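You operate a simulated robot arm through the tools that you are given. There is no shell and no other tool.

You are at the controls of a simulated robot arm. One attempt, no reset.

TASK
Take the frosted blue pack out of the white freezer and put the yellow one in.
Fine: upper drawer; stand the frosted pack on top; shut drawer and door. Set down upright: what you pick out.
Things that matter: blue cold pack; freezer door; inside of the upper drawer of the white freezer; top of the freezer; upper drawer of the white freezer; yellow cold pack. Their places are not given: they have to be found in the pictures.

It is judged by the outcome, as a careful person would: the job done as asked, and still so three seconds after it is handed in. It fails if anything else is knocked over, pushed out of place, dropped, spilled or broken.

THE ROBOT
A 6-joint arm with a two-finger gripper, fixed in place. Base frame: the origin is on the floor under the middle of its stand, x ahead of it, y to its left, z up. Units: cm, degrees, N and s.
It reaches about 129.8 cm from its shoulder. Its first joint turns from -149.0 to 149.0 degrees. Payload 1.57 kg.
The TCP is the grasp point between the finger pads, 2.1 cm short of the fingertips. In the tool frame z runs along the fingers and y along their closing line. The gripper opens to 7 cm; its body begins 5 cm behind the TCP.
Orientation is that of the tool frame in the base frame, as a unit quaternion [x, y, z, w]. With the fingers straight down and closing along the base's y, the tool's x points along the base's -x, its y along +y and its z along -z.

THE INTERFACE
- The arm moves only by the tool play_rows. Its argument "plan" is a list of rows, each a list of 7 numbers: the shift along the tool's x, y, z in units of 150 mm (1.0 is 150 mm), then the turn, a rotation vector about the tool's x, y, z in units of 120 degrees (1.0 is 120 degrees), then the closure, from 0 (fully open) to 1 (shut). In form: [[x, y, z, rx, ry, rz, grip], ...]. A call has 1 to 20 rows; each row is the pose to reach, as a shift and turn from the pose commanded when the call began, along the tool's axes at that moment. A call with a number of a shift or a turn outside -1 to 1 is refused whole. Rows are played at 5 a second. More than 5 cm and 8.6 degrees between two rows, or a gripper value outside its range, and nothing of the call is played. Where a pose cannot be reached the arm comes as near as it can. A force on the tool above 40 N (or 10 N above the force at the start of the call, whichever is more), or a blocked arm, ends the call early, and 0.2 s more pass. The fingers move at their own pace (about 6.48 cm/s each) and stop on an object; they squeeze with about 22 N. The grip force told is the motor's: it shows also when the fingers shut on nothing. Time passes only in rows, and 0.2 s behind the last, so rows that repeat a pose let the fingers close. It gives the time, the measured TCP pose, the force on the tool (base axes), the opening and the grip force at its end, in the units of the frame above (readings bear some noise), with the torque about the TCP (base axes, N m) and any sound that the robot's microphone picked up, and new pictures: "views" is both (left out), scene, wrist or none.
- Cameras (640 x 400 px; columns grow to the right, rows downward): "scene" is fixed at [21.78, 51.34, 137.31]; the picture's right is [-0.90, -0.43, 0.00], its down [-0.16, 0.33, -0.93] and it looks along [0.40, -0.84, -0.36] (base axes); focal length 323 px, centre (320, 200). "wrist" rides on the gripper at [7.9, 0.4, -8.1] in the tool frame; the picture's right is [-0.05, 1.00, 0.00], its down [-0.67, -0.03, -0.75] and it looks along [-0.74, -0.04, 0.67] (tool axes); focal length 256 px, centre (320, 200).
- move_column(by): slides the trunk up (or, below 0, down) by that many cm; the arm rides with it, the base frame stays. It gives what a move gives, with no picture.
- locate(camera, pixels): for up to 12 pixels [column, row] of the newest picture of that camera ("zoom" is the newest enlarged one), the place [x, y, z] in the base frame of the surface seen there, good to about 0.3 cm, but the place of the scene camera against the robot may be out by one fixed shift of up to 2.5 cm in any direction. No time passes.
- inspect(camera, box): a new picture of the part [left, top, right, bottom] of that camera's present view, enlarged. No time passes.
- sign_off(): hands the job in; it is judged then, once.

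Open the gripper and draw the arm clear of the work before you hand the job in, unless the task says otherwise.

The tools are called after "Call:" as name(argument=value, ...) on one line, values as JSON. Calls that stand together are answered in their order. play_rows: Moves the arm, as the interface text tells. Its arguments: {"type":"object","properties":{"plan":{"type":"array","items":{"type":"array","items":{"type":"number"}}},"views":{"type":"string","enum":["both","scene","wrist","none"]}},"required":["plan"]} The other tools are called the same way: move_column (by) moves the trunk up or down; locate (camera, pixels) gives the place of the surface under pixels of a picture; inspect (camera, box) takes an enlarged picture of a part of a camera's view; sign_off () hands the job in.

At the start:

```text
time: 0.0
eef_pos: [48.01, -42.18, 112.85]
tcp_rot: [0.0, 1.0, 0.0, 0.0]
force: [0.6, -0.3, 0.6]
wrist_torque: [0.0, 0.0, 0.03]
width: 7.0
gripper_force: 0.1
trunk travel left (down, up): [-81.0, 16.0]
```

scene: 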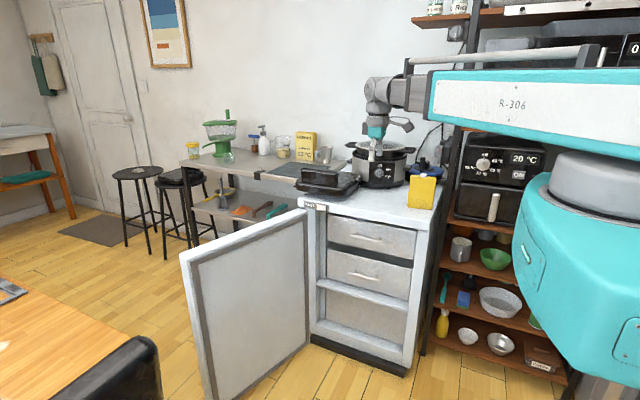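
wrist: 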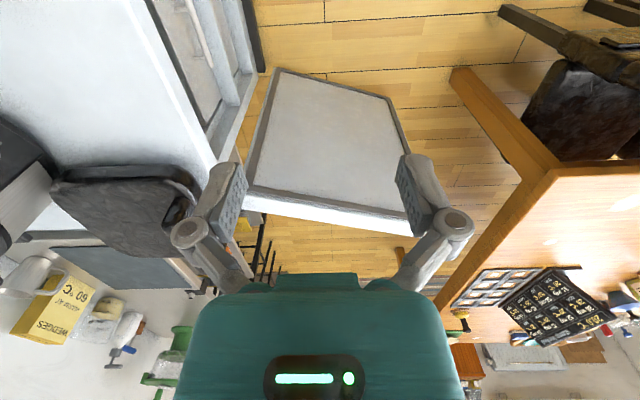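

The freezer stands at about pixels (370,270) with its door open, and the yellow pack is on the top at about (423,191). I'll enlarge those areas first.

Call:
inspect(camera="scene", box=[280, 140, 460, 252])

Call:
locate(camera="scene", pixels=[[423, 190], [410, 205], [432, 208], [415, 176], [437, 178], [330, 222], [410, 260], [368, 239], [365, 275], [315, 200], [430, 225], [395, 215]])

Call:
locate(camera="wrist", pixels=[[255, 195], [405, 215], [278, 70], [390, 100], [100, 100], [200, 120], [210, 20], [240, 60], [120, 200], [195, 60]])

```text
3.56 times, centred on (370, 196) of scene
```

zoom: 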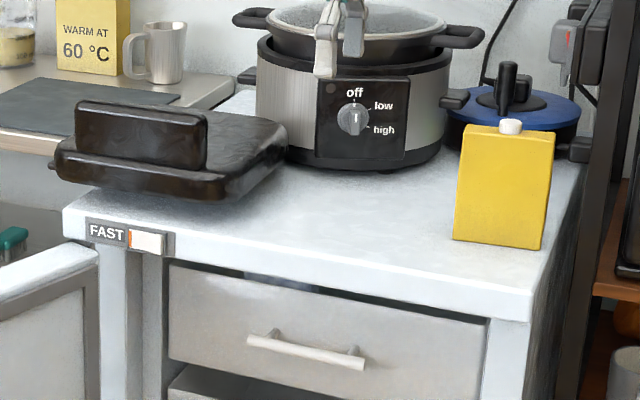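

```text
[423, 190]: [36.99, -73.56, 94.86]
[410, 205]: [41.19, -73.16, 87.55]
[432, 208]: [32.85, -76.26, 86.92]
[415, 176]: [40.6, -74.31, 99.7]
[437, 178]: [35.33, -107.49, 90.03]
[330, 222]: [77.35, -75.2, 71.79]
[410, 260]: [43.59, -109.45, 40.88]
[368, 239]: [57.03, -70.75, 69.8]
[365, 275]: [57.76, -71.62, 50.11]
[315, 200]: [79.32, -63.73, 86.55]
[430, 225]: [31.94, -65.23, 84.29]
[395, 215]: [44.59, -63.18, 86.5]
```

```text
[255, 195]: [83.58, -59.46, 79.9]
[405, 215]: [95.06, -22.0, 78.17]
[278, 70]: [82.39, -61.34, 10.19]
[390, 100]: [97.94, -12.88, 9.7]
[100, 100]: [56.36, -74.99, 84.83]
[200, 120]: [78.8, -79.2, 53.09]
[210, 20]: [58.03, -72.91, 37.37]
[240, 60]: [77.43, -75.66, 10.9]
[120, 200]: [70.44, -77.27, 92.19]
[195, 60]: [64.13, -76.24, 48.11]
```

The FAST switch, drawer handle, yellow pack and door all show clearly in the zoom. Next I'll enlarge the drawer area and the door, and locate points on them.

Call:
inspect(camera="scene", box=[300, 195, 440, 282])

Call:
locate(camera="zoom", pixels=[[150, 120], [500, 210], [230, 180], [310, 200], [380, 215], [320, 240], [300, 170], [320, 140], [150, 210], [500, 300], [300, 330], [570, 250]])

Call:
locate(camera="scene", pixels=[[183, 254], [305, 211], [207, 395], [310, 345], [250, 234], [195, 300], [189, 256], [300, 222], [250, 300], [318, 330], [405, 365]])

Call:
inspect(camera="scene", box=[170, 190, 340, 400])

```text
4.57 times, centred on (370, 238) of scene
```

zoom: 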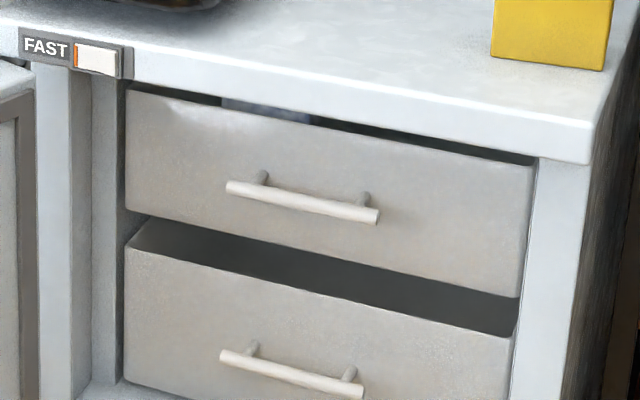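

```text
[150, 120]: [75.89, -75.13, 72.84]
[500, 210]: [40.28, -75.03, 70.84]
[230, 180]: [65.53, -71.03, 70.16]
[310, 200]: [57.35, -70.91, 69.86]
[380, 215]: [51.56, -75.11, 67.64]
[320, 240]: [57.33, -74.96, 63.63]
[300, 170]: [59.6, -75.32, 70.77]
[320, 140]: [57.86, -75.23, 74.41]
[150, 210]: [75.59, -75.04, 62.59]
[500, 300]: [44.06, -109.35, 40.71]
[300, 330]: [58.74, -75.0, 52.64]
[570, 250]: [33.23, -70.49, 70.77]
```

```text
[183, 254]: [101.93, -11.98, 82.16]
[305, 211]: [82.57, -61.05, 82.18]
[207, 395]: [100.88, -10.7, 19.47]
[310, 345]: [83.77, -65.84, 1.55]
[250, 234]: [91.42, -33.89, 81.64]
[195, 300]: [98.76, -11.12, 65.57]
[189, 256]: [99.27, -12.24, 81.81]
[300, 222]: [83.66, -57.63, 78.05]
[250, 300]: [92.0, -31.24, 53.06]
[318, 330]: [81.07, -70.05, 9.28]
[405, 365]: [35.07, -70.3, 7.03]
```

```text
1.90 times, centred on (255, 295) of scene
```

zoom: 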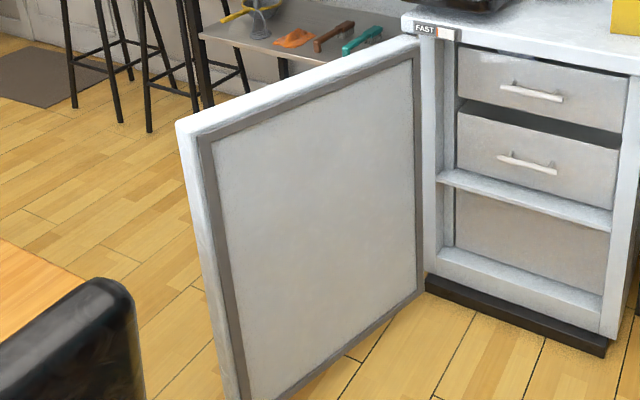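

The upper drawer's front is near y=-75, with its handle bar at about z=70. A bluish item shows through the gap above the drawer (zoom 250,105). Before moving I'll measure where the arm links and nearby furniture are.

Call:
locate(camera="scene", pixels=[[600, 100], [440, 95], [400, 95], [378, 95], [376, 130], [374, 150], [600, 190], [560, 260], [490, 165], [470, 240], [525, 60], [450, 175]])

Call:
locate(camera="scene", pixels=[[120, 360], [20, 300], [330, 180], [380, 180], [460, 320], [500, 300], [540, 355], [320, 207], [310, 204], [324, 206]])

```text
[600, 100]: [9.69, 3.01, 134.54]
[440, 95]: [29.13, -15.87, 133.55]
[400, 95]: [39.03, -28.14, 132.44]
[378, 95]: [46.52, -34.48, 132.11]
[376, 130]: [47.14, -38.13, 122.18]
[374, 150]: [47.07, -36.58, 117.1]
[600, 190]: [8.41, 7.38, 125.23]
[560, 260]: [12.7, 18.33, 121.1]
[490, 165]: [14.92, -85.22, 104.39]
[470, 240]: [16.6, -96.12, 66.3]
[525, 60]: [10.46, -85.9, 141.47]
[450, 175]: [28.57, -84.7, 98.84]
```

```text
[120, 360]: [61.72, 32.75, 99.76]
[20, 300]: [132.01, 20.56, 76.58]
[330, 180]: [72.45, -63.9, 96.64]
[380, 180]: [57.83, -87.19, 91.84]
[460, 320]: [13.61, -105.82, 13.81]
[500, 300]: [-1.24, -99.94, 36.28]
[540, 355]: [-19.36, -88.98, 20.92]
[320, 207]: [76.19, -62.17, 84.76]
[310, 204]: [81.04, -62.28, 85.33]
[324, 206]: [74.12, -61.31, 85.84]
```

The wrist is around z=132 and nothing lies below it. I'll lower the trunk to bring the gripper down to drawer height.

Call:
move_column(by=-38)

```text
time: 3.7
eef_pos: [48.02, -42.23, 74.87]
tcp_rot: [0.001, 1.0, 0.0, 0.001]
force: [-0.1, -0.2, 0.3]
wrist_torque: [-0.02, 0.03, 0.0]
width: 7.0
gripper_force: 0.2
trunk travel left (down, up): [-43.0, 54.0]
```

The TCP is now at z=74.9. I'll turn the gripper 90° about tool x so the fingers point at the freezer (-y), and shift it toward x=56.

Call:
play_rows(plan=[[-0.05, 0, 0, 0.0625, 0, 0, 0], [-0.1, 0, 0, 0.125, 0, 0, 0], [-0.15, 0, 0, 0.1875, 0, 0, 0], [-0.2, 0, 0, 0.25, 0, 0, 0], [-0.25, 0, 0, 0.3125, 0, 0, 0], [-0.3, 0, 0, 0.375, 0, 0, 0], [-0.35, 0, 0, 0.4375, 0, 0, 0], [-0.4, 0, 0, 0.5, 0, 0, 0], [-0.45, 0, 0, 0.5625, 0, 0, 0], [-0.5, 0, 0, 0.625, 0, 0, 0], [-0.53, 0, 0, 0.6875, 0, 0, 0], [-0.53, 0, 0, 0.75, 0, 0, 0]])

```text
time: 6.3
eef_pos: [55.6, -42.03, 93.41]
tcp_rot: [0.0, -0.706, 0.708, 0.0]
force: [-0.1, -0.4, -0.5]
wrist_torque: [0.01, 0.0, -0.01]
width: 7.02
gripper_force: 0.1
out of reach, approached as far as the arm can: row 2, 3, 4, 5, 6, 7, 8, 9, 10, 11, 12
trunk travel left (down, up): [-43.0, 54.0]
```

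scene: 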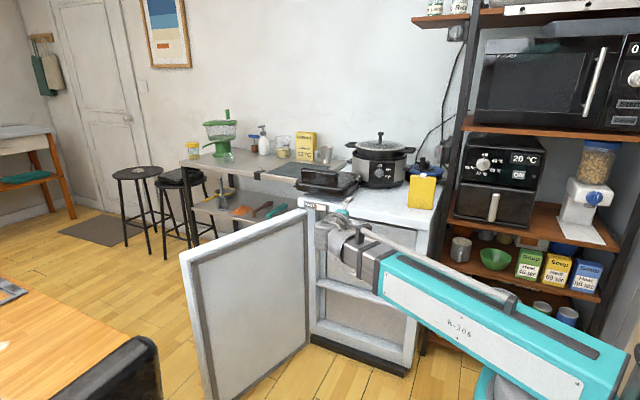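
wrist: 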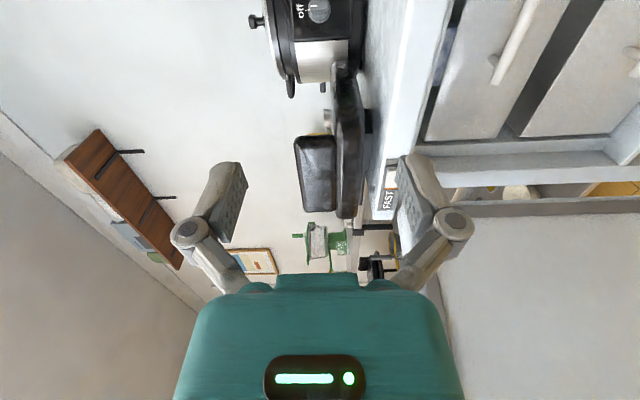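

The arm stopped at z=93.4 because lower poses with this orientation are out of reach from the current trunk height. A null row will show whether the commanded pose now matches the measured one.

Call:
play_rows(plan=[[0, 0, 0, 0, 0, 0, 0]], views="none")

Call:
locate(camera="wrist", pixels=[[520, 35], [500, 70], [470, 60], [440, 60], [580, 40], [385, 110], [390, 180], [400, 205], [340, 120], [460, 150], [560, 160], [420, 80]])

Call:
inspect(camera="scene", box=[290, 180, 450, 300])

```text
time: 6.7
eef_pos: [55.64, -42.03, 93.34]
tcp_rot: [0.0, -0.707, 0.707, -0.001]
force: [-0.4, -0.2, 0.6]
wrist_torque: [0.01, 0.01, -0.02]
width: 7.0
gripper_force: 0.1
trunk travel left (down, up): [-43.0, 54.0]
```

```text
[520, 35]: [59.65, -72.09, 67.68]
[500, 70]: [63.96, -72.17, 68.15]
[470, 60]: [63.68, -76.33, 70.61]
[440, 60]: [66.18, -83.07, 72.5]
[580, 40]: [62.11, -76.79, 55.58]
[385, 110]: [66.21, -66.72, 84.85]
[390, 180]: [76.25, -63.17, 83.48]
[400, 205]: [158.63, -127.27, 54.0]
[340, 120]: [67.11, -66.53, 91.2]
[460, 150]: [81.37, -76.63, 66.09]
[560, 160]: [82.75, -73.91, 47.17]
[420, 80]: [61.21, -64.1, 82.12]
```

```text
3.33 times, centred on (370, 240) of scene
```

zoom: 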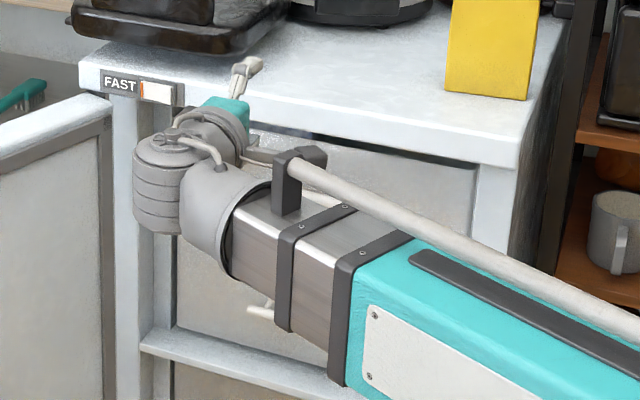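

The null row shows the command has been reset to the real pose. The wrist camera puts the handle bar at about (57.5, -72.5, 68). I'll lower the trunk 25.4 cm to bring the gripper level with it.

Call:
move_column(by=-25.4)

Call:
play_rows(plan=[[0, 0, 0, 0, 0, 0, 0]])

```text
time: 9.3
eef_pos: [55.59, -42.15, 68.1]
tcp_rot: [0.0, 0.708, -0.706, 0.0]
force: [1.4, 0.3, -0.3]
wrist_torque: [0.02, 0.01, 0.01]
width: 6.98
gripper_force: 0.1
trunk travel left (down, up): [-17.6, 79.4]
```

```text
time: 9.7
eef_pos: [55.67, -42.12, 68.0]
tcp_rot: [0.001, 0.707, -0.707, 0.0]
force: [-0.3, 1.1, 0.2]
wrist_torque: [0.02, 0.02, 0.0]
width: 7.03
gripper_force: 0.1
trunk travel left (down, up): [-17.6, 79.4]
```

scene: 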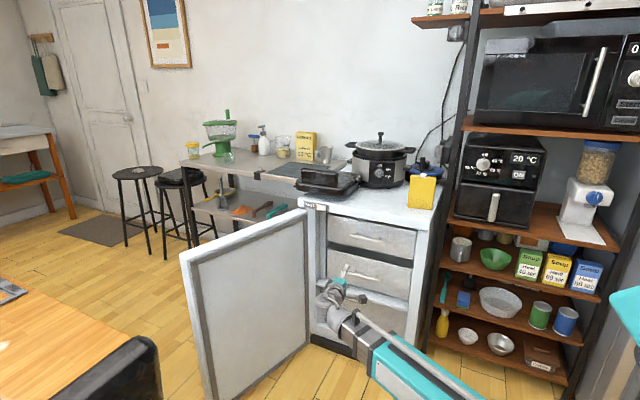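
wrist: 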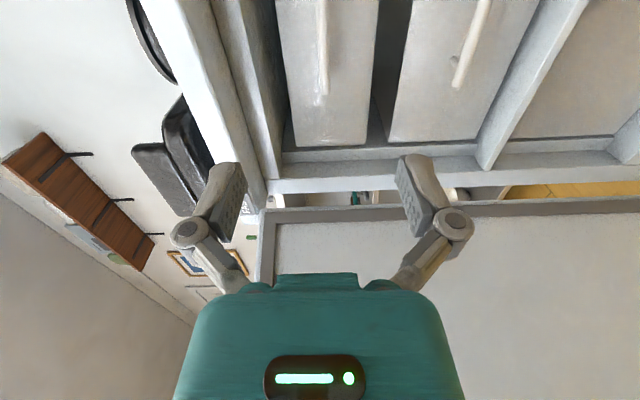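

The gripper is level with the upper handle, which the wrist view shows around (322,50). I'll locate the bar, the drawer front and the frame edges precisely.

Call:
locate(camera="wrist", pixels=[[321, 10], [322, 40], [323, 70], [323, 90], [318, 50], [326, 50], [300, 60], [360, 60], [340, 110], [290, 120], [240, 100], [215, 90]])

Call:
inspect(camera="wrist", box=[230, 0, 430, 125])

```text
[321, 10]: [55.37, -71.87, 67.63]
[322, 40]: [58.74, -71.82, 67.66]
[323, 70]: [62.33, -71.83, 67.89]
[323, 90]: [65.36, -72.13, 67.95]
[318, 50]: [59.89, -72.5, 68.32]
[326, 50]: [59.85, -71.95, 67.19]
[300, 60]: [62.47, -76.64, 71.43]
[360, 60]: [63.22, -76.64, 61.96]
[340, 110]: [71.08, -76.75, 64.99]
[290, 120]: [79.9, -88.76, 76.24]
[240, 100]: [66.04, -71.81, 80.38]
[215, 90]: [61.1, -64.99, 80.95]
```

```text
3.20 times, centred on (330, 62) of wrist
```

zoom: 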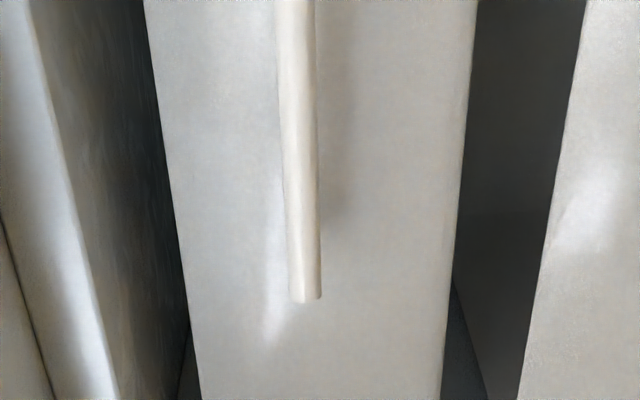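

The bar centre is near (58, -72.5, 67.6), with its front at y=-71.8 and the drawer face at y=-76.6. I'll approach with the fingers open, half the distance first.

Call:
play_rows(plan=[[-0.03, 0.01, 0.2, 0, 0, 0, 0], [-0.06, 0.02, 0.4, 0, 0, 0, 0], [-0.09, 0.027, 0.6, 0, 0, 0, 0], [-0.12, 0.027, 0.8, 0, 0, 0, 0], [-0.12, 0.027, 1.0, 0, 0, 0, 0]])

```text
time: 10.9
eef_pos: [57.43, -57.12, 68.07]
tcp_rot: [0.0, 0.708, -0.707, 0.001]
force: [1.0, 0.1, 0.1]
wrist_torque: [0.04, 0.02, -0.03]
width: 6.96
gripper_force: 0.1
out of reach, approached as far as the arm can: row 4
trunk travel left (down, up): [-17.6, 79.4]
```

scene: 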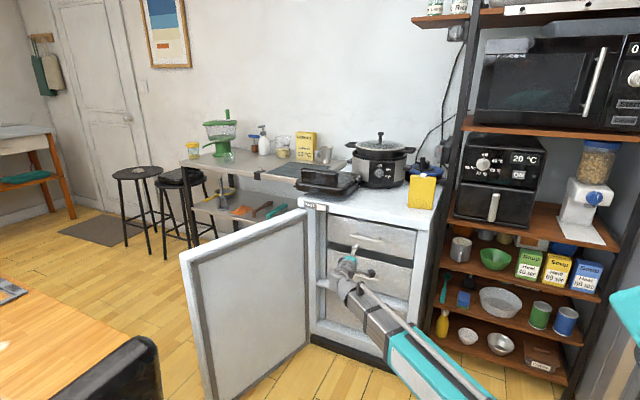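
wrist: 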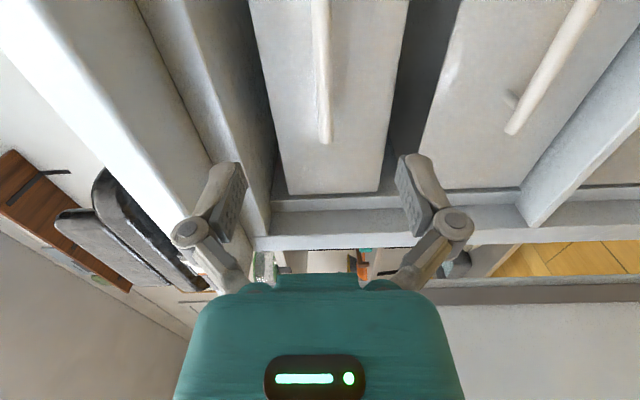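

The reading is z=68.07 against a target of about 67.6, so the arm is at its lower pitch limit. I'll lower the trunk 5 cm for margin, then raise the tool back and continue.

Call:
move_column(by=-5)

Call:
play_rows(plan=[[0, -0.1, 0, 0, 0, 0, 0], [0, -0.2, 0, 0, 0, 0, 0], [0, -0.3, 0, 0, 0, 0, 0], [0, -0.302, 0, 0, 0, 0, 0]])

```text
time: 11.8
eef_pos: [57.44, -57.03, 62.99]
tcp_rot: [0.0, 0.708, -0.706, 0.0]
force: [-1.0, 0.4, -0.9]
wrist_torque: [0.01, 0.01, 0.03]
width: 6.99
gripper_force: 0.1
trunk travel left (down, up): [-12.6, 84.4]
```

```text
time: 12.8
eef_pos: [57.45, -57.07, 62.86]
tcp_rot: [0.0, 0.708, -0.706, 0.001]
force: [0.2, -0.4, 0.2]
wrist_torque: [-0.02, 0.01, 0.0]
width: 6.99
gripper_force: 0.0
out of reach, approached as far as the arm can: row 1, 2, 3, 4
trunk travel left (down, up): [-12.6, 84.4]
```

scene: 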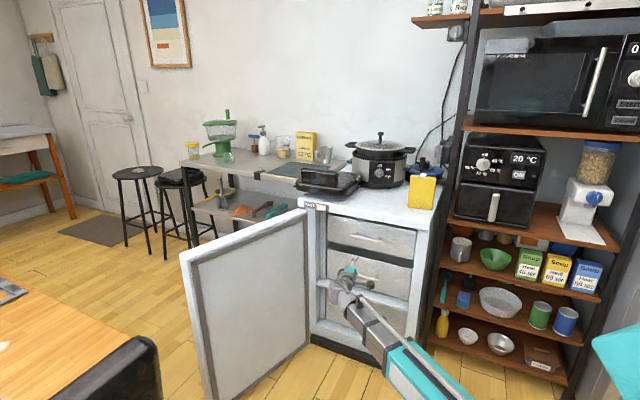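
wrist: 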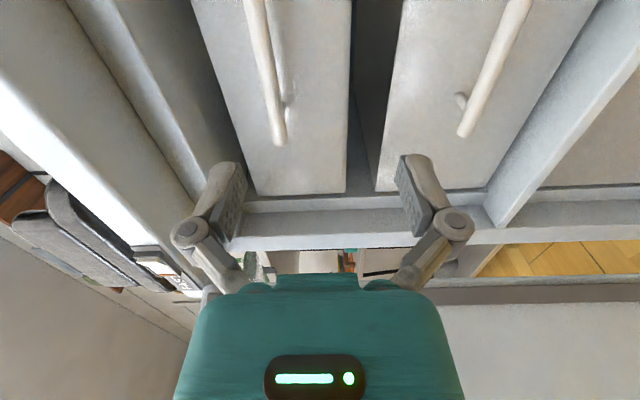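

Vertical moves failed both ways, so the arm works at a fixed wrist height and only the trunk changes z. I'll raise the trunk 4.7 cm to reach handle height.

Call:
move_column(by=4.75)

Call:
play_rows(plan=[[0, 0, 0.1, 0, 0, 0, 0], [0, 0, 0.2, 0, 0, 0, 0], [0, 0, 0.3, 0, 0, 0, 0], [0, 0, 0.4, 0, 0, 0, 0]])

```text
time: 13.7
eef_pos: [57.42, -57.11, 67.76]
tcp_rot: [0.0, 0.709, -0.706, 0.0]
force: [-0.6, 0.4, 0.5]
wrist_torque: [0.0, -0.01, -0.03]
width: 7.02
gripper_force: 0.1
trunk travel left (down, up): [-17.3, 79.7]
```

```text
time: 14.7
eef_pos: [57.36, -63.1, 67.72]
tcp_rot: [-0.001, 0.708, -0.706, 0.001]
force: [0.0, 0.0, 0.9]
wrist_torque: [-0.02, 0.05, 0.06]
width: 7.01
gripper_force: 0.0
trunk travel left (down, up): [-17.3, 79.7]
```

scene: 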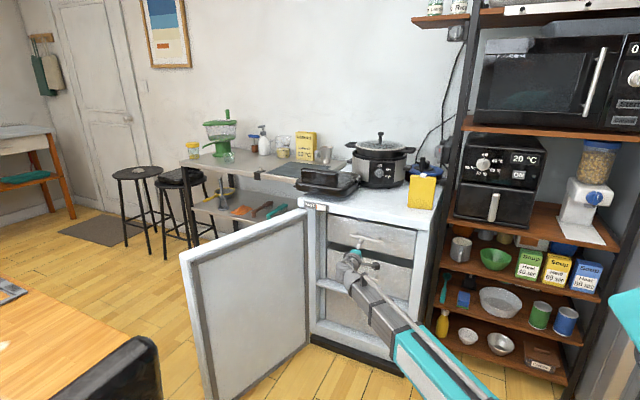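
wrist: 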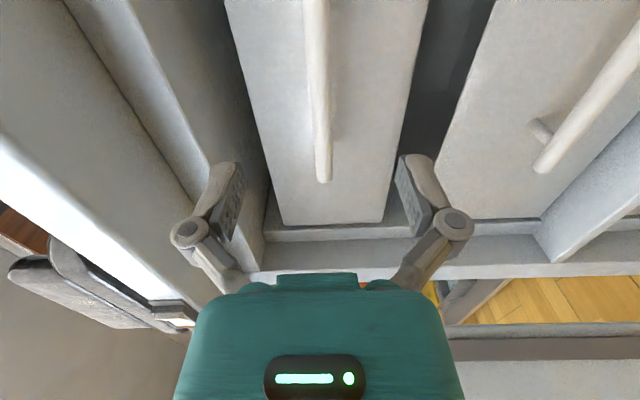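

The fingers now straddle the bar, which shows at (320,100). I'll advance 9.5 cm to the bar and close the fingers on it.

Call:
play_rows(plan=[[0, 0, 0.15, 0, 0, 0, 0], [0, 0, 0.3, 0, 0, 0, 0], [0, 0, 0.45, 0, 0, 0, 0], [0, 0, 0.55, 0, 0, 0, 0], [0, 0, 0.63, 0, 0, 0, 0], [0, 0, 0.63, 0, 0, 0, 0.5], [0, 0, 0.63, 0, 0, 0, 1], [0, 0, 0.63, 0, 0, 0, 1], [0, 0, 0.63, 0, 0, 0, 1], [0, 0, 0.63, 0, 0, 0, 1]])

```text
time: 16.9
eef_pos: [57.48, -72.42, 67.73]
tcp_rot: [0.0, 0.708, -0.706, 0.0]
force: [-1.2, 4.2, -2.8]
wrist_torque: [0.03, 0.0, 0.19]
width: 1.47
gripper_force: 32.1
trunk travel left (down, up): [-17.3, 79.7]
```

scene: 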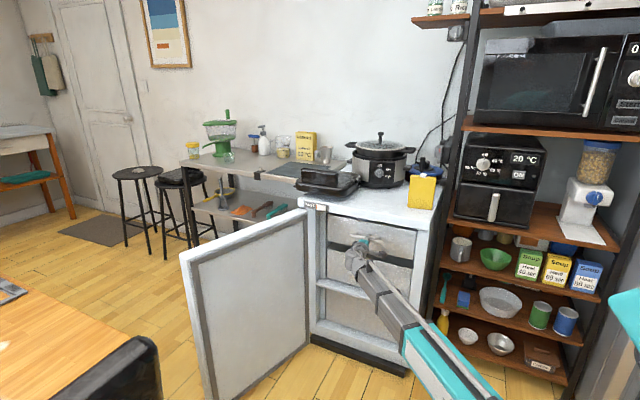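
wrist: 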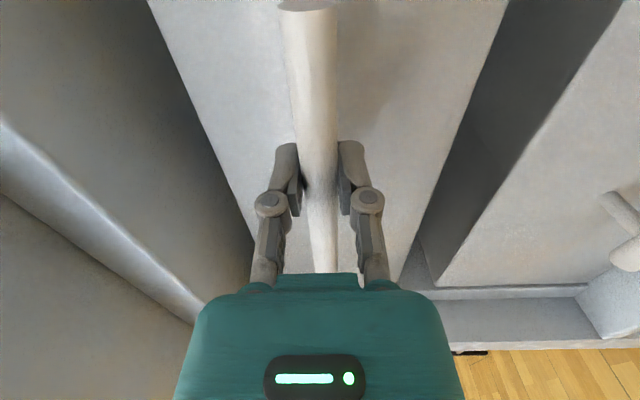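

The fingers hold the bar (width 1.47 cm, 32 N). I'll now pull the drawer straight out, slowly, 15 cm toward +y.

Call:
play_rows(plan=[[0, 0, -0.1, 0, 0, 0, 1], [0, 0, -0.2, 0, 0, 0, 1], [0, 0, -0.3, 0, 0, 0, 1], [0, 0, -0.4, 0, 0, 0, 1], [0, 0, -0.5, 0, 0, 0, 1], [0, 0, -0.6, 0, 0, 0, 1], [0, 0, -0.7, 0, 0, 0, 1], [0, 0, -0.8, 0, 0, 0, 1], [0, 0, -0.9, 0, 0, 0, 1], [0, 0, -1.0, 0, 0, 0, 1]])

```text
time: 19.1
eef_pos: [57.43, -57.56, 67.81]
tcp_rot: [0.0, 0.708, -0.706, 0.0]
force: [-2.3, 1.0, -6.0]
wrist_torque: [0.0, -0.01, 0.6]
width: 1.49
gripper_force: 31.7
trunk travel left (down, up): [-17.3, 79.7]
```

scene: 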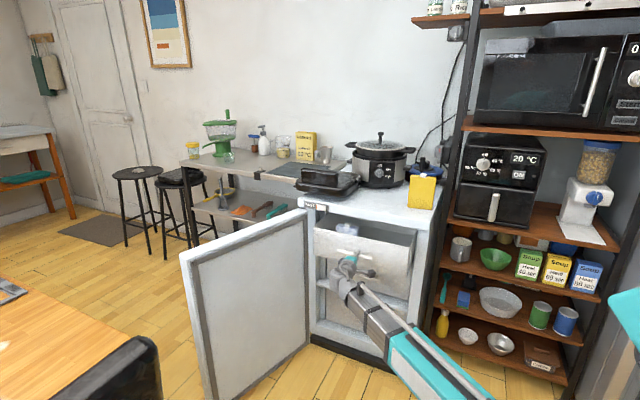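
wrist: 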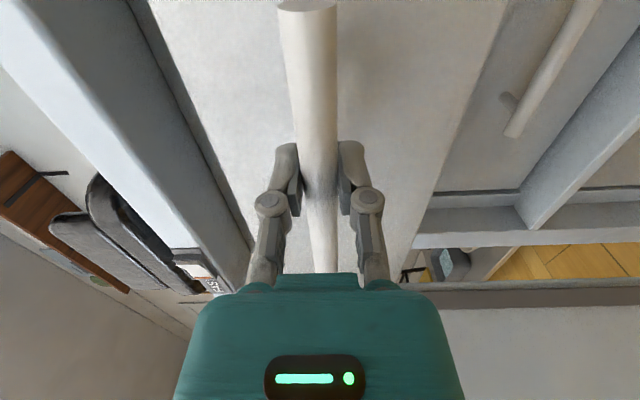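

The drawer is 15 cm out, and the pack shows at about (347,228). I'll enlarge it to judge how much further to pull.

Call:
inspect(camera="scene", box=[300, 190, 440, 278])

Call:
locate(camera="scene", pixels=[[347, 226], [341, 224], [357, 226], [347, 233], [341, 230], [358, 232], [350, 222], [330, 228], [400, 240], [375, 240]])

```text
4.55 times, centred on (370, 234) of scene
```

zoom: 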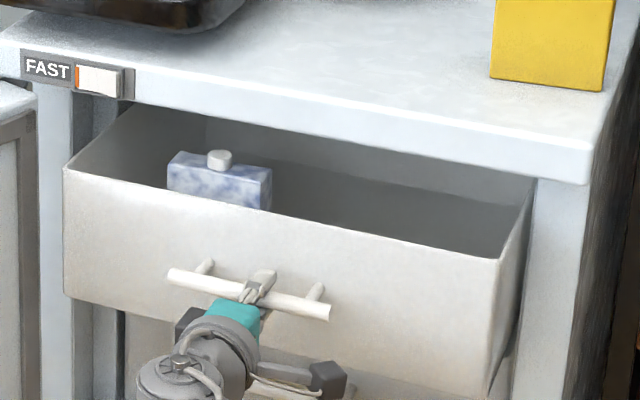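

```text
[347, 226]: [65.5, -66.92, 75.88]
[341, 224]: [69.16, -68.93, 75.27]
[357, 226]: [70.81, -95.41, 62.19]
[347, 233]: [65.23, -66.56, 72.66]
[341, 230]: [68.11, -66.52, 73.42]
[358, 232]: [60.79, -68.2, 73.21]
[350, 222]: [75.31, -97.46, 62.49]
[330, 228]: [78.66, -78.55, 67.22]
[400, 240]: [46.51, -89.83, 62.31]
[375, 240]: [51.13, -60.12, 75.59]
```

The blue pack stands upright in the drawer with its cap on top; its front face is at about y=-67. I'll pull another 14 cm so the gripper can come down clear of the worktop edge.

Call:
play_rows(plan=[[0, 0, -0.1, 0, 0, 0, 1], [0, 0, -0.2, 0, 0, 0, 1], [0, 0, -0.3, 0, 0, 0, 1], [0, 0, -0.4, 0, 0, 0, 1], [0, 0, -0.5, 0, 0, 0, 1], [0, 0, -0.6, 0, 0, 0, 1], [0, 0, -0.7, 0, 0, 0, 1], [0, 0, -0.8, 0, 0, 0, 1], [0, 0, -0.9, 0, 0, 0, 1], [0, 0, -0.96, 0, 0, 0, 1]])

```text
time: 21.3
eef_pos: [57.47, -43.25, 67.68]
tcp_rot: [0.0, 0.708, -0.706, 0.0]
force: [-1.2, -25.6, -4.5]
wrist_torque: [-0.01, 0.02, -0.08]
width: 1.51
gripper_force: 31.8
trunk travel left (down, up): [-17.3, 79.7]
```

scene: 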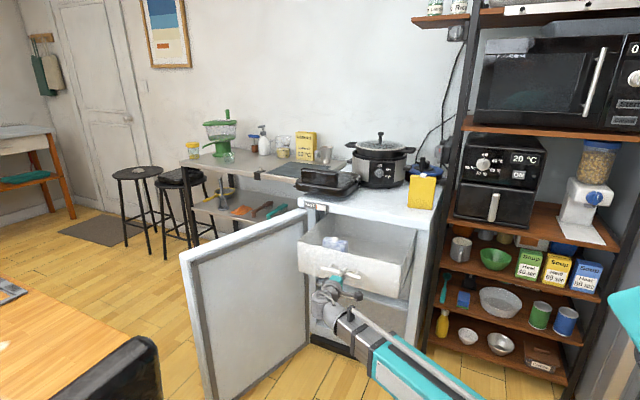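
wrist: 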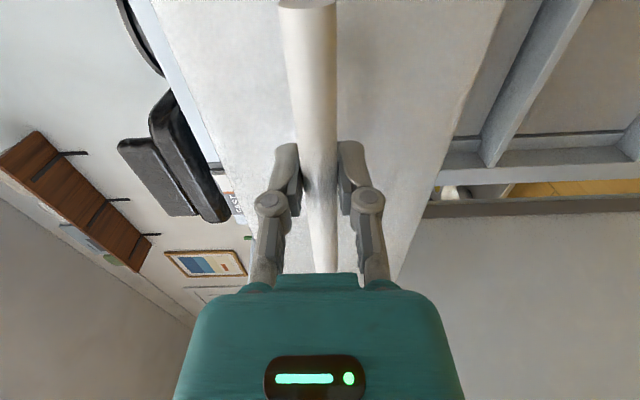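

The force of -25.6 N in y shows the drawer has reached its end stop at y≈-43.2. I'll open the fingers and back off 4 cm, then enlarge the view of the drawer.

Call:
play_rows(plan=[[0, 0, 0.01, 0, 0, 0, 0.8], [0, 0, 0.02, 0, 0, 0, 0], [0, 0, 0.02, 0, 0, 0, 0], [0, 0, 0.02, 0, 0, 0, 0], [0, 0, -0.1, 0, 0, 0, 0], [0, 0, -0.2, 0, 0, 0, 0], [0, 0, -0.3, 0, 0, 0, 0]])

Call:
inspect(camera="scene", box=[290, 190, 450, 290])

Call:
locate(camera="zoom", pixels=[[130, 185], [165, 190], [210, 200], [190, 192], [175, 215], [150, 240], [420, 300], [100, 195], [460, 260], [300, 200], [350, 280], [250, 255]])

```text
time: 22.9
eef_pos: [57.38, -38.57, 67.8]
tcp_rot: [0.0, 0.708, -0.707, 0.0]
force: [-0.4, -0.2, -0.4]
wrist_torque: [0.0, 0.0, 0.01]
width: 7.0
gripper_force: 0.0
trunk travel left (down, up): [-17.3, 79.7]
```

scene: 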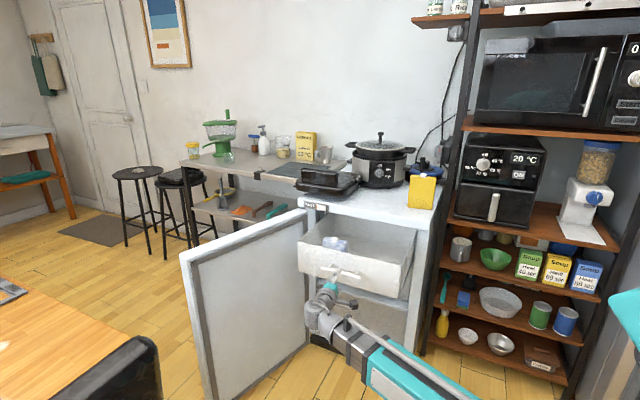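
wrist: 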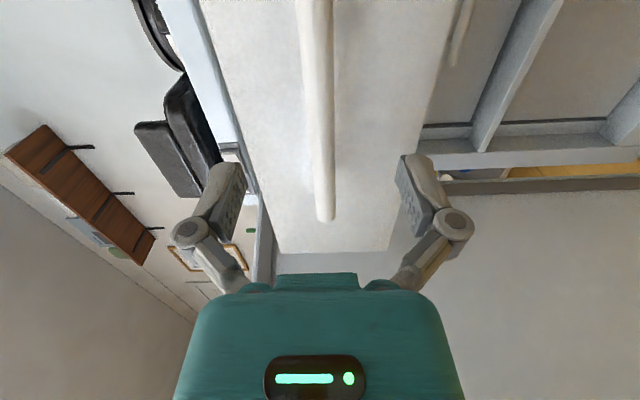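

```text
4.00 times, centred on (370, 240) of scene
```

zoom: 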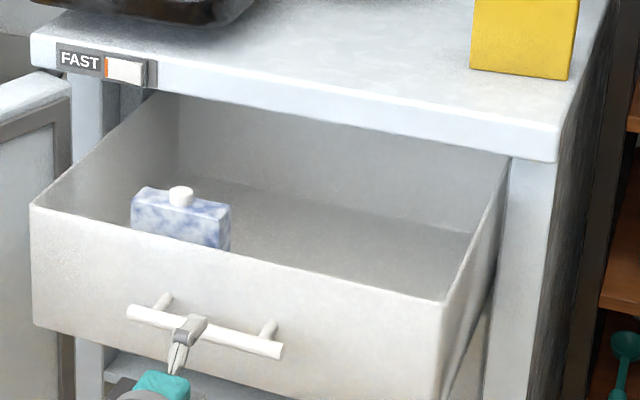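

```text
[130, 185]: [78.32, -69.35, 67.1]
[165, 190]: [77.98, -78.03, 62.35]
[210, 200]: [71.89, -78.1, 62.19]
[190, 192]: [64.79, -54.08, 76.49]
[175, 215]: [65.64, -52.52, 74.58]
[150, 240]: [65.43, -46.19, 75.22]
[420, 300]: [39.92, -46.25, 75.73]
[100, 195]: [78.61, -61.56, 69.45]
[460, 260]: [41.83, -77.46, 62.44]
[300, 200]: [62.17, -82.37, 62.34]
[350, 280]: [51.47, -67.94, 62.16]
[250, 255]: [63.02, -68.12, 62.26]
```

The drawer is open 29 cm and the blue pack stands near scene (65,-54,75). The arm is clear of the handle, so I'll raise the trunk before turning the fingers down.

Call:
move_column(by=42)

```text
refused: 42 is not a number from -40 to 40
```

The limit is 40 cm per call, so I'll raise the trunk by 40.

Call:
move_column(by=40)

```text
time: 26.7
eef_pos: [57.29, -38.75, 107.76]
tcp_rot: [-0.001, 0.708, -0.707, 0.0]
force: [-0.3, -0.8, 0.5]
wrist_torque: [0.0, -0.01, 0.02]
width: 7.0
gripper_force: 0.1
trunk travel left (down, up): [-57.3, 39.7]
```

The wrist is now at z=107.8. I'll pitch the gripper back toward straight down over the drawer, in two halves.

Call:
play_rows(plan=[[-0.05, 0.161, 0.0, -0.0625, 0, 0, 0], [-0.1, 0.319, 0.0, -0.125, 0, 0, 0], [-0.15, 0.472, 0.05, -0.1875, 0, 0, 0], [-0.2, 0.6165, 0.1, -0.25, 0, 0, 0], [-0.25, 0.7506, 0.15, -0.3125, 0, 0, 0], [-0.3, 0.872, 0.2, -0.375, 0, 0, 0]])

```text
time: 28.1
eef_pos: [61.9, -41.56, 94.66]
tcp_rot: [-0.001, 0.924, -0.381, 0.0]
force: [0.4, 0.2, 0.2]
wrist_torque: [-0.05, -0.04, 0.04]
width: 7.0
gripper_force: 0.1
trunk travel left (down, up): [-57.3, 39.7]
```

scene: 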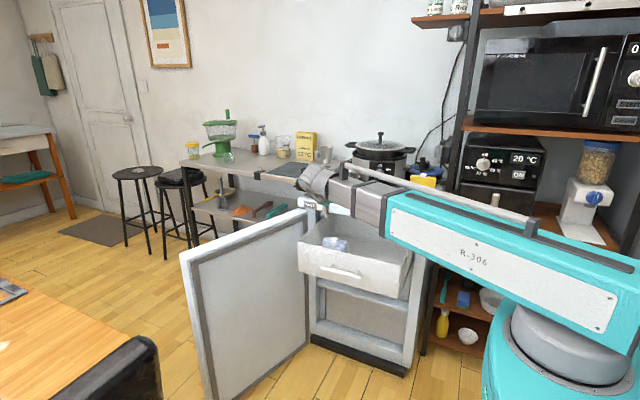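
wrist: 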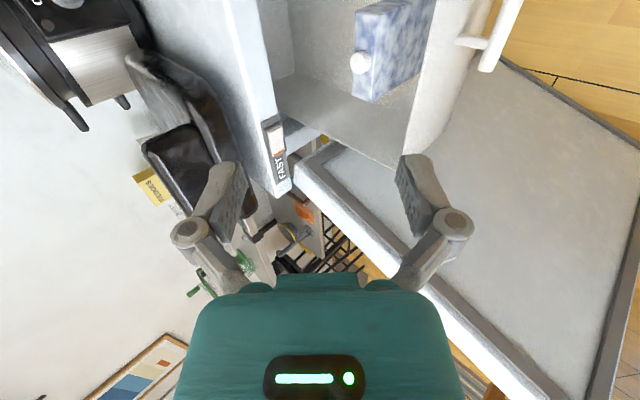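

The wrist camera now sees the blue pack at (390,50), the drawer and the door. I'll locate the pack's edges, its cap, the worktop edge and the drawer walls.

Call:
locate(camera="wrist", pixels=[[360, 62], [357, 95], [360, 15], [375, 100], [385, 5], [400, 40], [370, 50], [420, 5], [425, 60], [300, 60], [415, 110], [270, 110]])

Call:
inspect(camera="wrist", box=[300, 0, 480, 112])

```text
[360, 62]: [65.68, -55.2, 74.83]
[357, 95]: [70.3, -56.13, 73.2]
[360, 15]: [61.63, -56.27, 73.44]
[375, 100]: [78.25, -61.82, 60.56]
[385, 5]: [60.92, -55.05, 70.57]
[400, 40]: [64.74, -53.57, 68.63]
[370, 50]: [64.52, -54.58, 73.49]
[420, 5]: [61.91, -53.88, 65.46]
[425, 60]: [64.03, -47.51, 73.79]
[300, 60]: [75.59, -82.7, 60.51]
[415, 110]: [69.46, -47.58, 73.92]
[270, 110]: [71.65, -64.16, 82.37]
```

```text
3.56 times, centred on (390, 56) of wrist
```

zoom: 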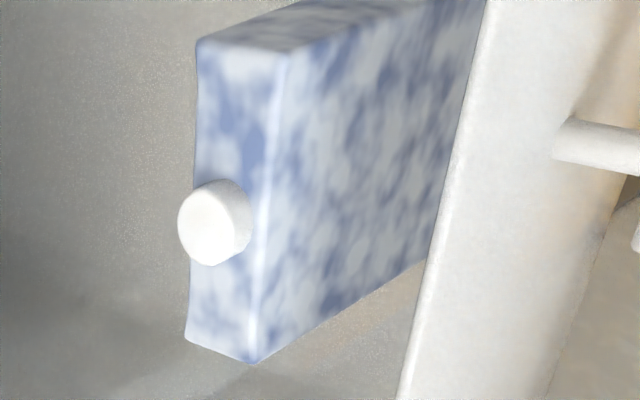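

I'll locate the four corners of the pack's top face and the cap in this enlarged view.

Call:
locate(camera="zoom", pixels=[[206, 52], [276, 66], [194, 328], [252, 348], [213, 222], [238, 120], [300, 200], [300, 320], [330, 25], [420, 40], [400, 300], [240, 270]])

```text
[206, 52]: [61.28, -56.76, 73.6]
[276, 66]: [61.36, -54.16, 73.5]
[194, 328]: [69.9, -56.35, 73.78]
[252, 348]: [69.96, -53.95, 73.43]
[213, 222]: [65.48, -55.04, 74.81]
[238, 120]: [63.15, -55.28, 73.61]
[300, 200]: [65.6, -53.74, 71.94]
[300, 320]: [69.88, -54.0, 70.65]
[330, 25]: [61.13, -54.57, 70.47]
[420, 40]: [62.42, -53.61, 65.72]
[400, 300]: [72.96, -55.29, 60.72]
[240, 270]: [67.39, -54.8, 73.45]
```

The pack measures x 61–70.2 and y -56.9 to -53.7, with its top at z=73.5 and cap at 74.8; the drawer floor is at z=60.6. I'll finish turning the fingers straight down and move over the pack at (65.6,-55.3), staying above the worktop.

Call:
play_rows(plan=[[-0.041, -0.0325, 0.1833, -0.0625, 0, 0, 0], [-0.082, -0.0768, 0.355, -0.125, 0, 0, 0], [-0.123, -0.1343, 0.5133, -0.1875, 0, 0, 0], [-0.164, -0.2055, 0.658, -0.25, 0, 0, 0], [-0.205, -0.2913, 0.788, -0.3125, 0, 0, 0], [-0.2467, -0.3917, 0.9035, -0.375, 0, 0, 0], [-0.2467, -0.3917, 0.9035, -0.375, 0, 0, 0]])

```text
time: 29.7
eef_pos: [65.62, -55.33, 89.2]
tcp_rot: [-0.001, 1.0, 0.002, -0.001]
force: [-0.5, 0.1, -0.6]
wrist_torque: [0.0, 0.01, 0.0]
width: 7.01
gripper_force: 0.1
trunk travel left (down, up): [-57.3, 39.7]
```

scene: 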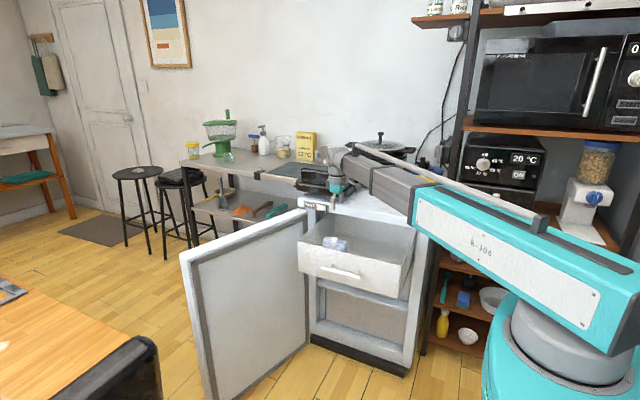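
wrist: 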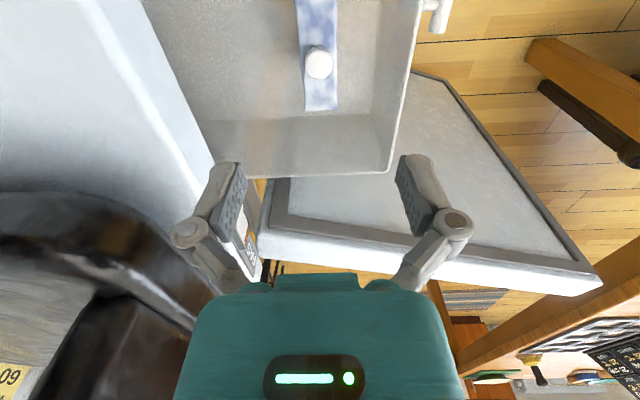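

The pack's cap shows at (319,62), centred between the fingers. I'll check its place once more before lowering.

Call:
locate(camera="wrist", pixels=[[319, 62], [308, 105], [336, 105], [303, 20], [336, 20], [210, 130], [395, 100], [180, 100]])

```text
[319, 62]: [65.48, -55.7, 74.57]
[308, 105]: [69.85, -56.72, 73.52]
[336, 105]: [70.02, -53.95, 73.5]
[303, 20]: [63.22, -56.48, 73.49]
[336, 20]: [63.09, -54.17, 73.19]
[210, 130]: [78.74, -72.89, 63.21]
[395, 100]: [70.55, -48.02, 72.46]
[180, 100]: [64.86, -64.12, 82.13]
```

The pack centre is confirmed at y≈-55.3. I'll lower 18.4 cm to TCP z≈70.8, which leaves about 1 cm between the cap and the gripper body.

Call:
move_column(by=-18.4)

Call:
play_rows(plan=[[0, 0, 0, 0, 0, 0, 0]])

```text
time: 31.8
eef_pos: [65.5, -55.4, 70.77]
tcp_rot: [0.001, 1.0, 0.001, 0.0]
force: [0.9, -0.2, 0.1]
wrist_torque: [0.0, -0.05, 0.01]
width: 7.01
gripper_force: 0.2
trunk travel left (down, up): [-38.9, 58.1]
```

```text
time: 32.2
eef_pos: [65.53, -55.43, 70.76]
tcp_rot: [0.0, 1.0, 0.001, 0.001]
force: [-0.1, -0.7, 0.3]
wrist_torque: [-0.01, 0.0, -0.01]
width: 6.98
gripper_force: 0.1
trunk travel left (down, up): [-38.9, 58.1]
```

scene: 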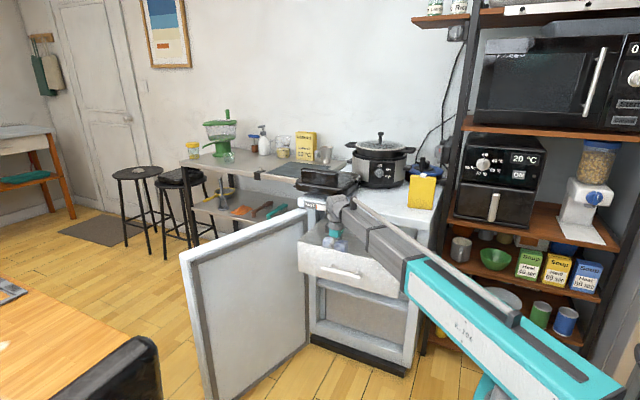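
wrist: 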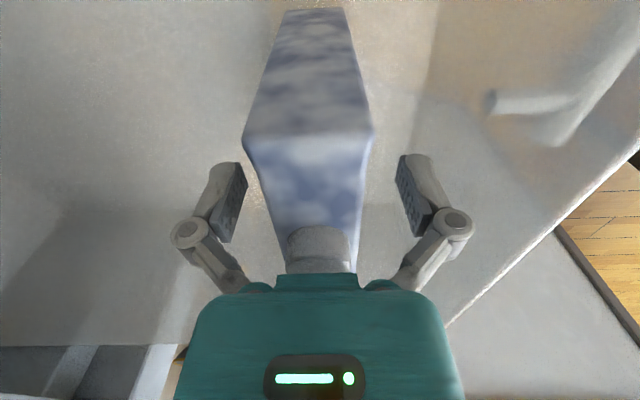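

The pack is between the fingers with no contact force. I'll close on it and let the grip settle.

Call:
play_rows(plan=[[0, 0, 0, 0, 0, 0, 0.3], [0, 0, 0, 0, 0, 0, 0.5], [0, 0, 0, 0, 0, 0, 0.7], [0, 0, 0, 0, 0, 0, 1], [0, 0, 0, 0, 0, 0, 1], [0, 0, 0, 0, 0, 0, 1]])

```text
time: 33.6
eef_pos: [65.6, -55.36, 70.77]
tcp_rot: [0.0, 1.0, 0.001, 0.0]
force: [-0.1, -1.5, 1.5]
wrist_torque: [-0.09, -0.03, -0.02]
width: 3.58
gripper_force: 22.2
trunk travel left (down, up): [-38.9, 58.1]
```

scene: 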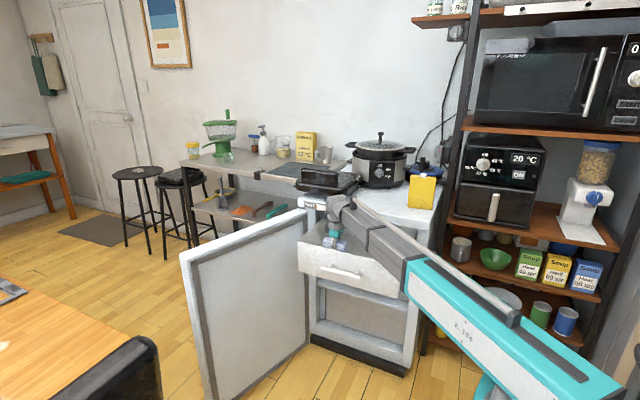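
wrist: 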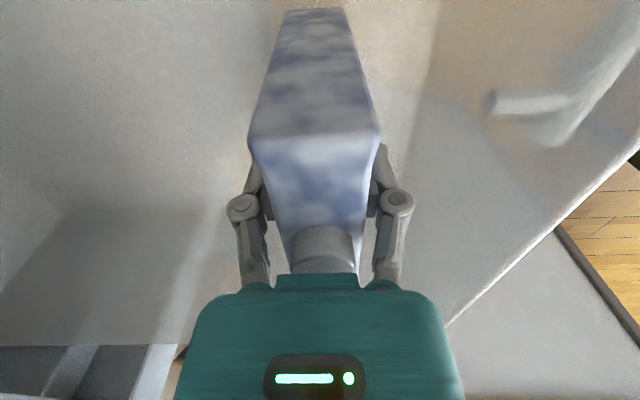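

The grip holds at width 3.58 cm with 22 N. I'll lift 3 cm first to check the weight, then continue.

Call:
move_column(by=3)

Call:
play_rows(plan=[[0, 0, 0, 0, 0, 0, 1]], views="wrist")

```text
time: 34.3
eef_pos: [65.53, -55.36, 73.82]
tcp_rot: [0.001, 1.0, 0.001, 0.0]
force: [0.6, -0.9, -4.3]
wrist_torque: [0.03, 0.04, -0.01]
width: 3.6
gripper_force: 21.8
trunk travel left (down, up): [-41.9, 55.1]
```

```text
time: 34.7
eef_pos: [65.51, -55.38, 73.91]
tcp_rot: [0.0, 1.0, 0.001, 0.0]
force: [-0.1, 0.2, -3.5]
wrist_torque: [0.03, 0.0, -0.02]
width: 3.56
gripper_force: 22.6
trunk travel left (down, up): [-41.9, 55.1]
```

wrist: 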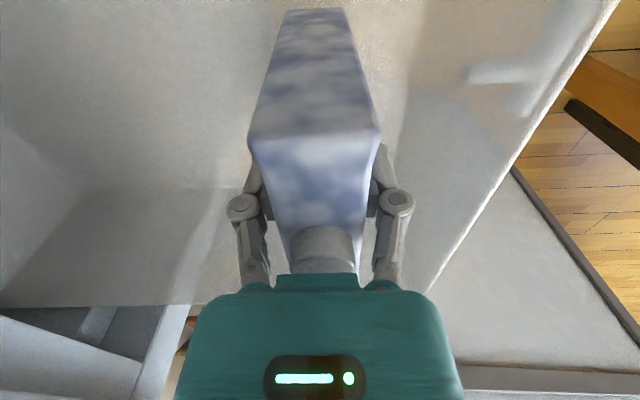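

The pack lifts cleanly at about 3.6 N with no slip. I'll raise it another 27 cm so its bottom clears the worktop.

Call:
move_column(by=27)

Call:
play_rows(plan=[[0, 0, 0, 0, 0, 0, 1]])

```text
time: 37.5
eef_pos: [65.51, -55.38, 100.76]
tcp_rot: [0.0, 1.0, 0.0, 0.0]
force: [0.7, -0.3, -3.2]
wrist_torque: [-0.03, 0.01, 0.03]
width: 3.57
gripper_force: 22.5
trunk travel left (down, up): [-68.9, 28.1]
```

```text
time: 37.9
eef_pos: [65.52, -55.25, 100.73]
tcp_rot: [-0.001, 1.0, 0.001, 0.0]
force: [0.4, 0.7, -4.1]
wrist_torque: [0.05, 0.0, 0.02]
width: 3.58
gripper_force: 21.8
trunk travel left (down, up): [-68.9, 28.1]
```

scene: 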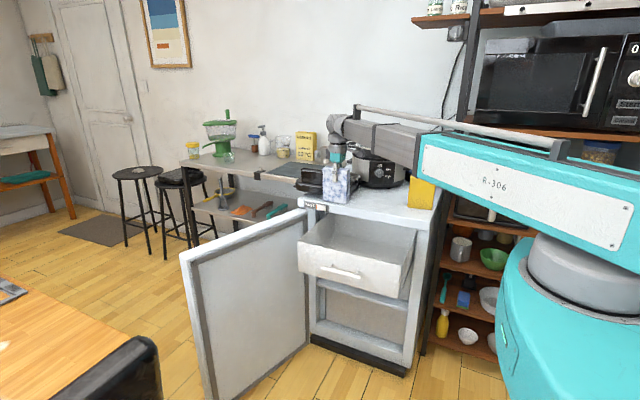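
wrist: 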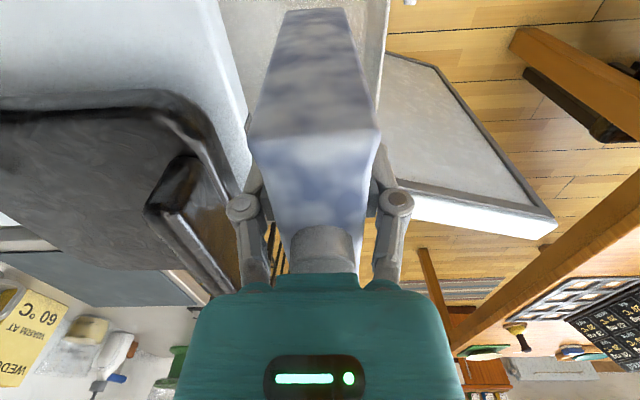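

The pack hangs upright over the drawer. Before choosing a spot on top, I'll locate the waffle iron's right side, the cooker front and the yellow pack.

Call:
locate(camera="scene", pixels=[[359, 180], [356, 187], [375, 180], [398, 184], [409, 200], [410, 182], [434, 205], [380, 205], [400, 210], [418, 179]])

Call:
locate(camera="wrist", pixels=[[100, 95], [20, 115], [150, 100], [230, 120], [170, 90], [5, 60], [200, 60], [190, 30]])

Call:
inspect(camera="scene", box=[290, 110, 450, 220])

```text
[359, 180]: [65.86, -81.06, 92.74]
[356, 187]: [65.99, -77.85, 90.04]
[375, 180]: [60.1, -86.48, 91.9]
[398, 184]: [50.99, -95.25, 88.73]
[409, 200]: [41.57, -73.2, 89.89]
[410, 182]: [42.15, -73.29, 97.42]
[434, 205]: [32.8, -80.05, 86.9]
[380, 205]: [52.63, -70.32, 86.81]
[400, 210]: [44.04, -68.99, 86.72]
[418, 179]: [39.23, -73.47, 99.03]
```

```text
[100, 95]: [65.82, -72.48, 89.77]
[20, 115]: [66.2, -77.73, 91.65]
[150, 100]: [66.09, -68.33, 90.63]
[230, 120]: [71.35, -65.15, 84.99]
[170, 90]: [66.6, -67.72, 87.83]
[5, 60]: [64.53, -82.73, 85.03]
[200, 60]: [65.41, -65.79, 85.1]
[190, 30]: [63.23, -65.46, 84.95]
```

```text
3.64 times, centred on (370, 165) of scene
```

zoom: 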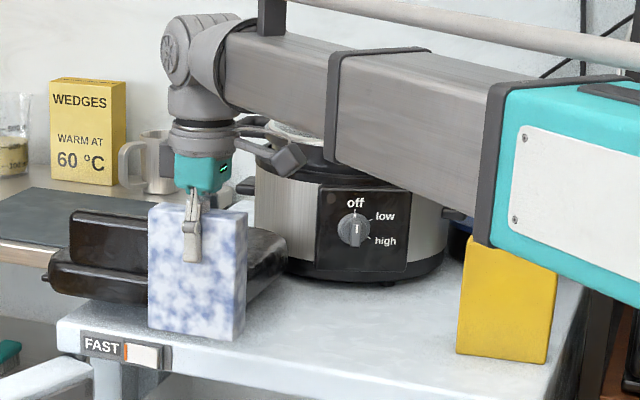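

The waffle iron begins at x≈66 and the yellow pack ends at x≈42, so x≈52.5, y≈-72 is free. I'll go sideways to x=52.5 first, then move back over the top.

Call:
play_rows(plan=[[0.12, 0, 0, 0, 0, 0, 1], [0.26, 0, 0, 0, 0, 0, 1], [0.42, 0, 0, 0, 0, 0, 1], [0.58, -0.04, 0, 0, 0, 0, 1], [0.74, -0.14, 0, 0, 0, 0, 1], [0.83, -0.28, 0, 0, 0, 0, 1], [0.867, -0.44, 0, 0, 0, 0, 1], [0.867, -0.58, 0, 0, 0, 0, 1], [0.867, -0.7, 0, 0, 0, 0, 1], [0.867, -0.8, 0, 0, 0, 0, 1], [0.867, -0.86, 0, 0, 0, 0, 1]])

```text
time: 40.3
eef_pos: [52.65, -68.28, 100.77]
tcp_rot: [-0.001, 1.0, 0.001, 0.0]
force: [-0.1, -0.4, -3.4]
wrist_torque: [0.02, 0.04, 0.0]
width: 3.58
gripper_force: 21.6
trunk travel left (down, up): [-68.9, 28.1]
```

scene: 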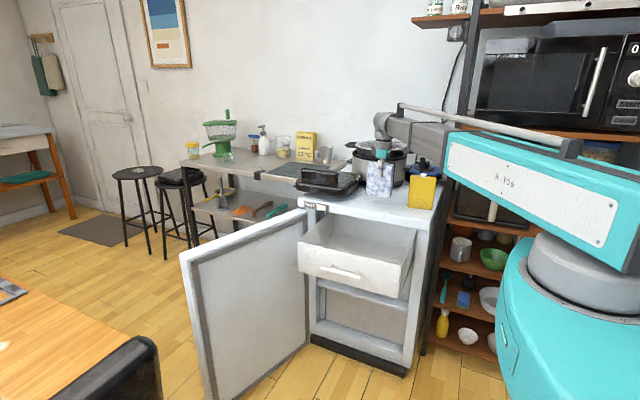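
wrist: 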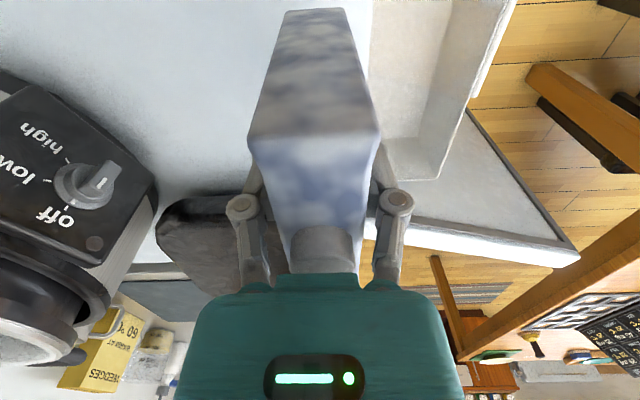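

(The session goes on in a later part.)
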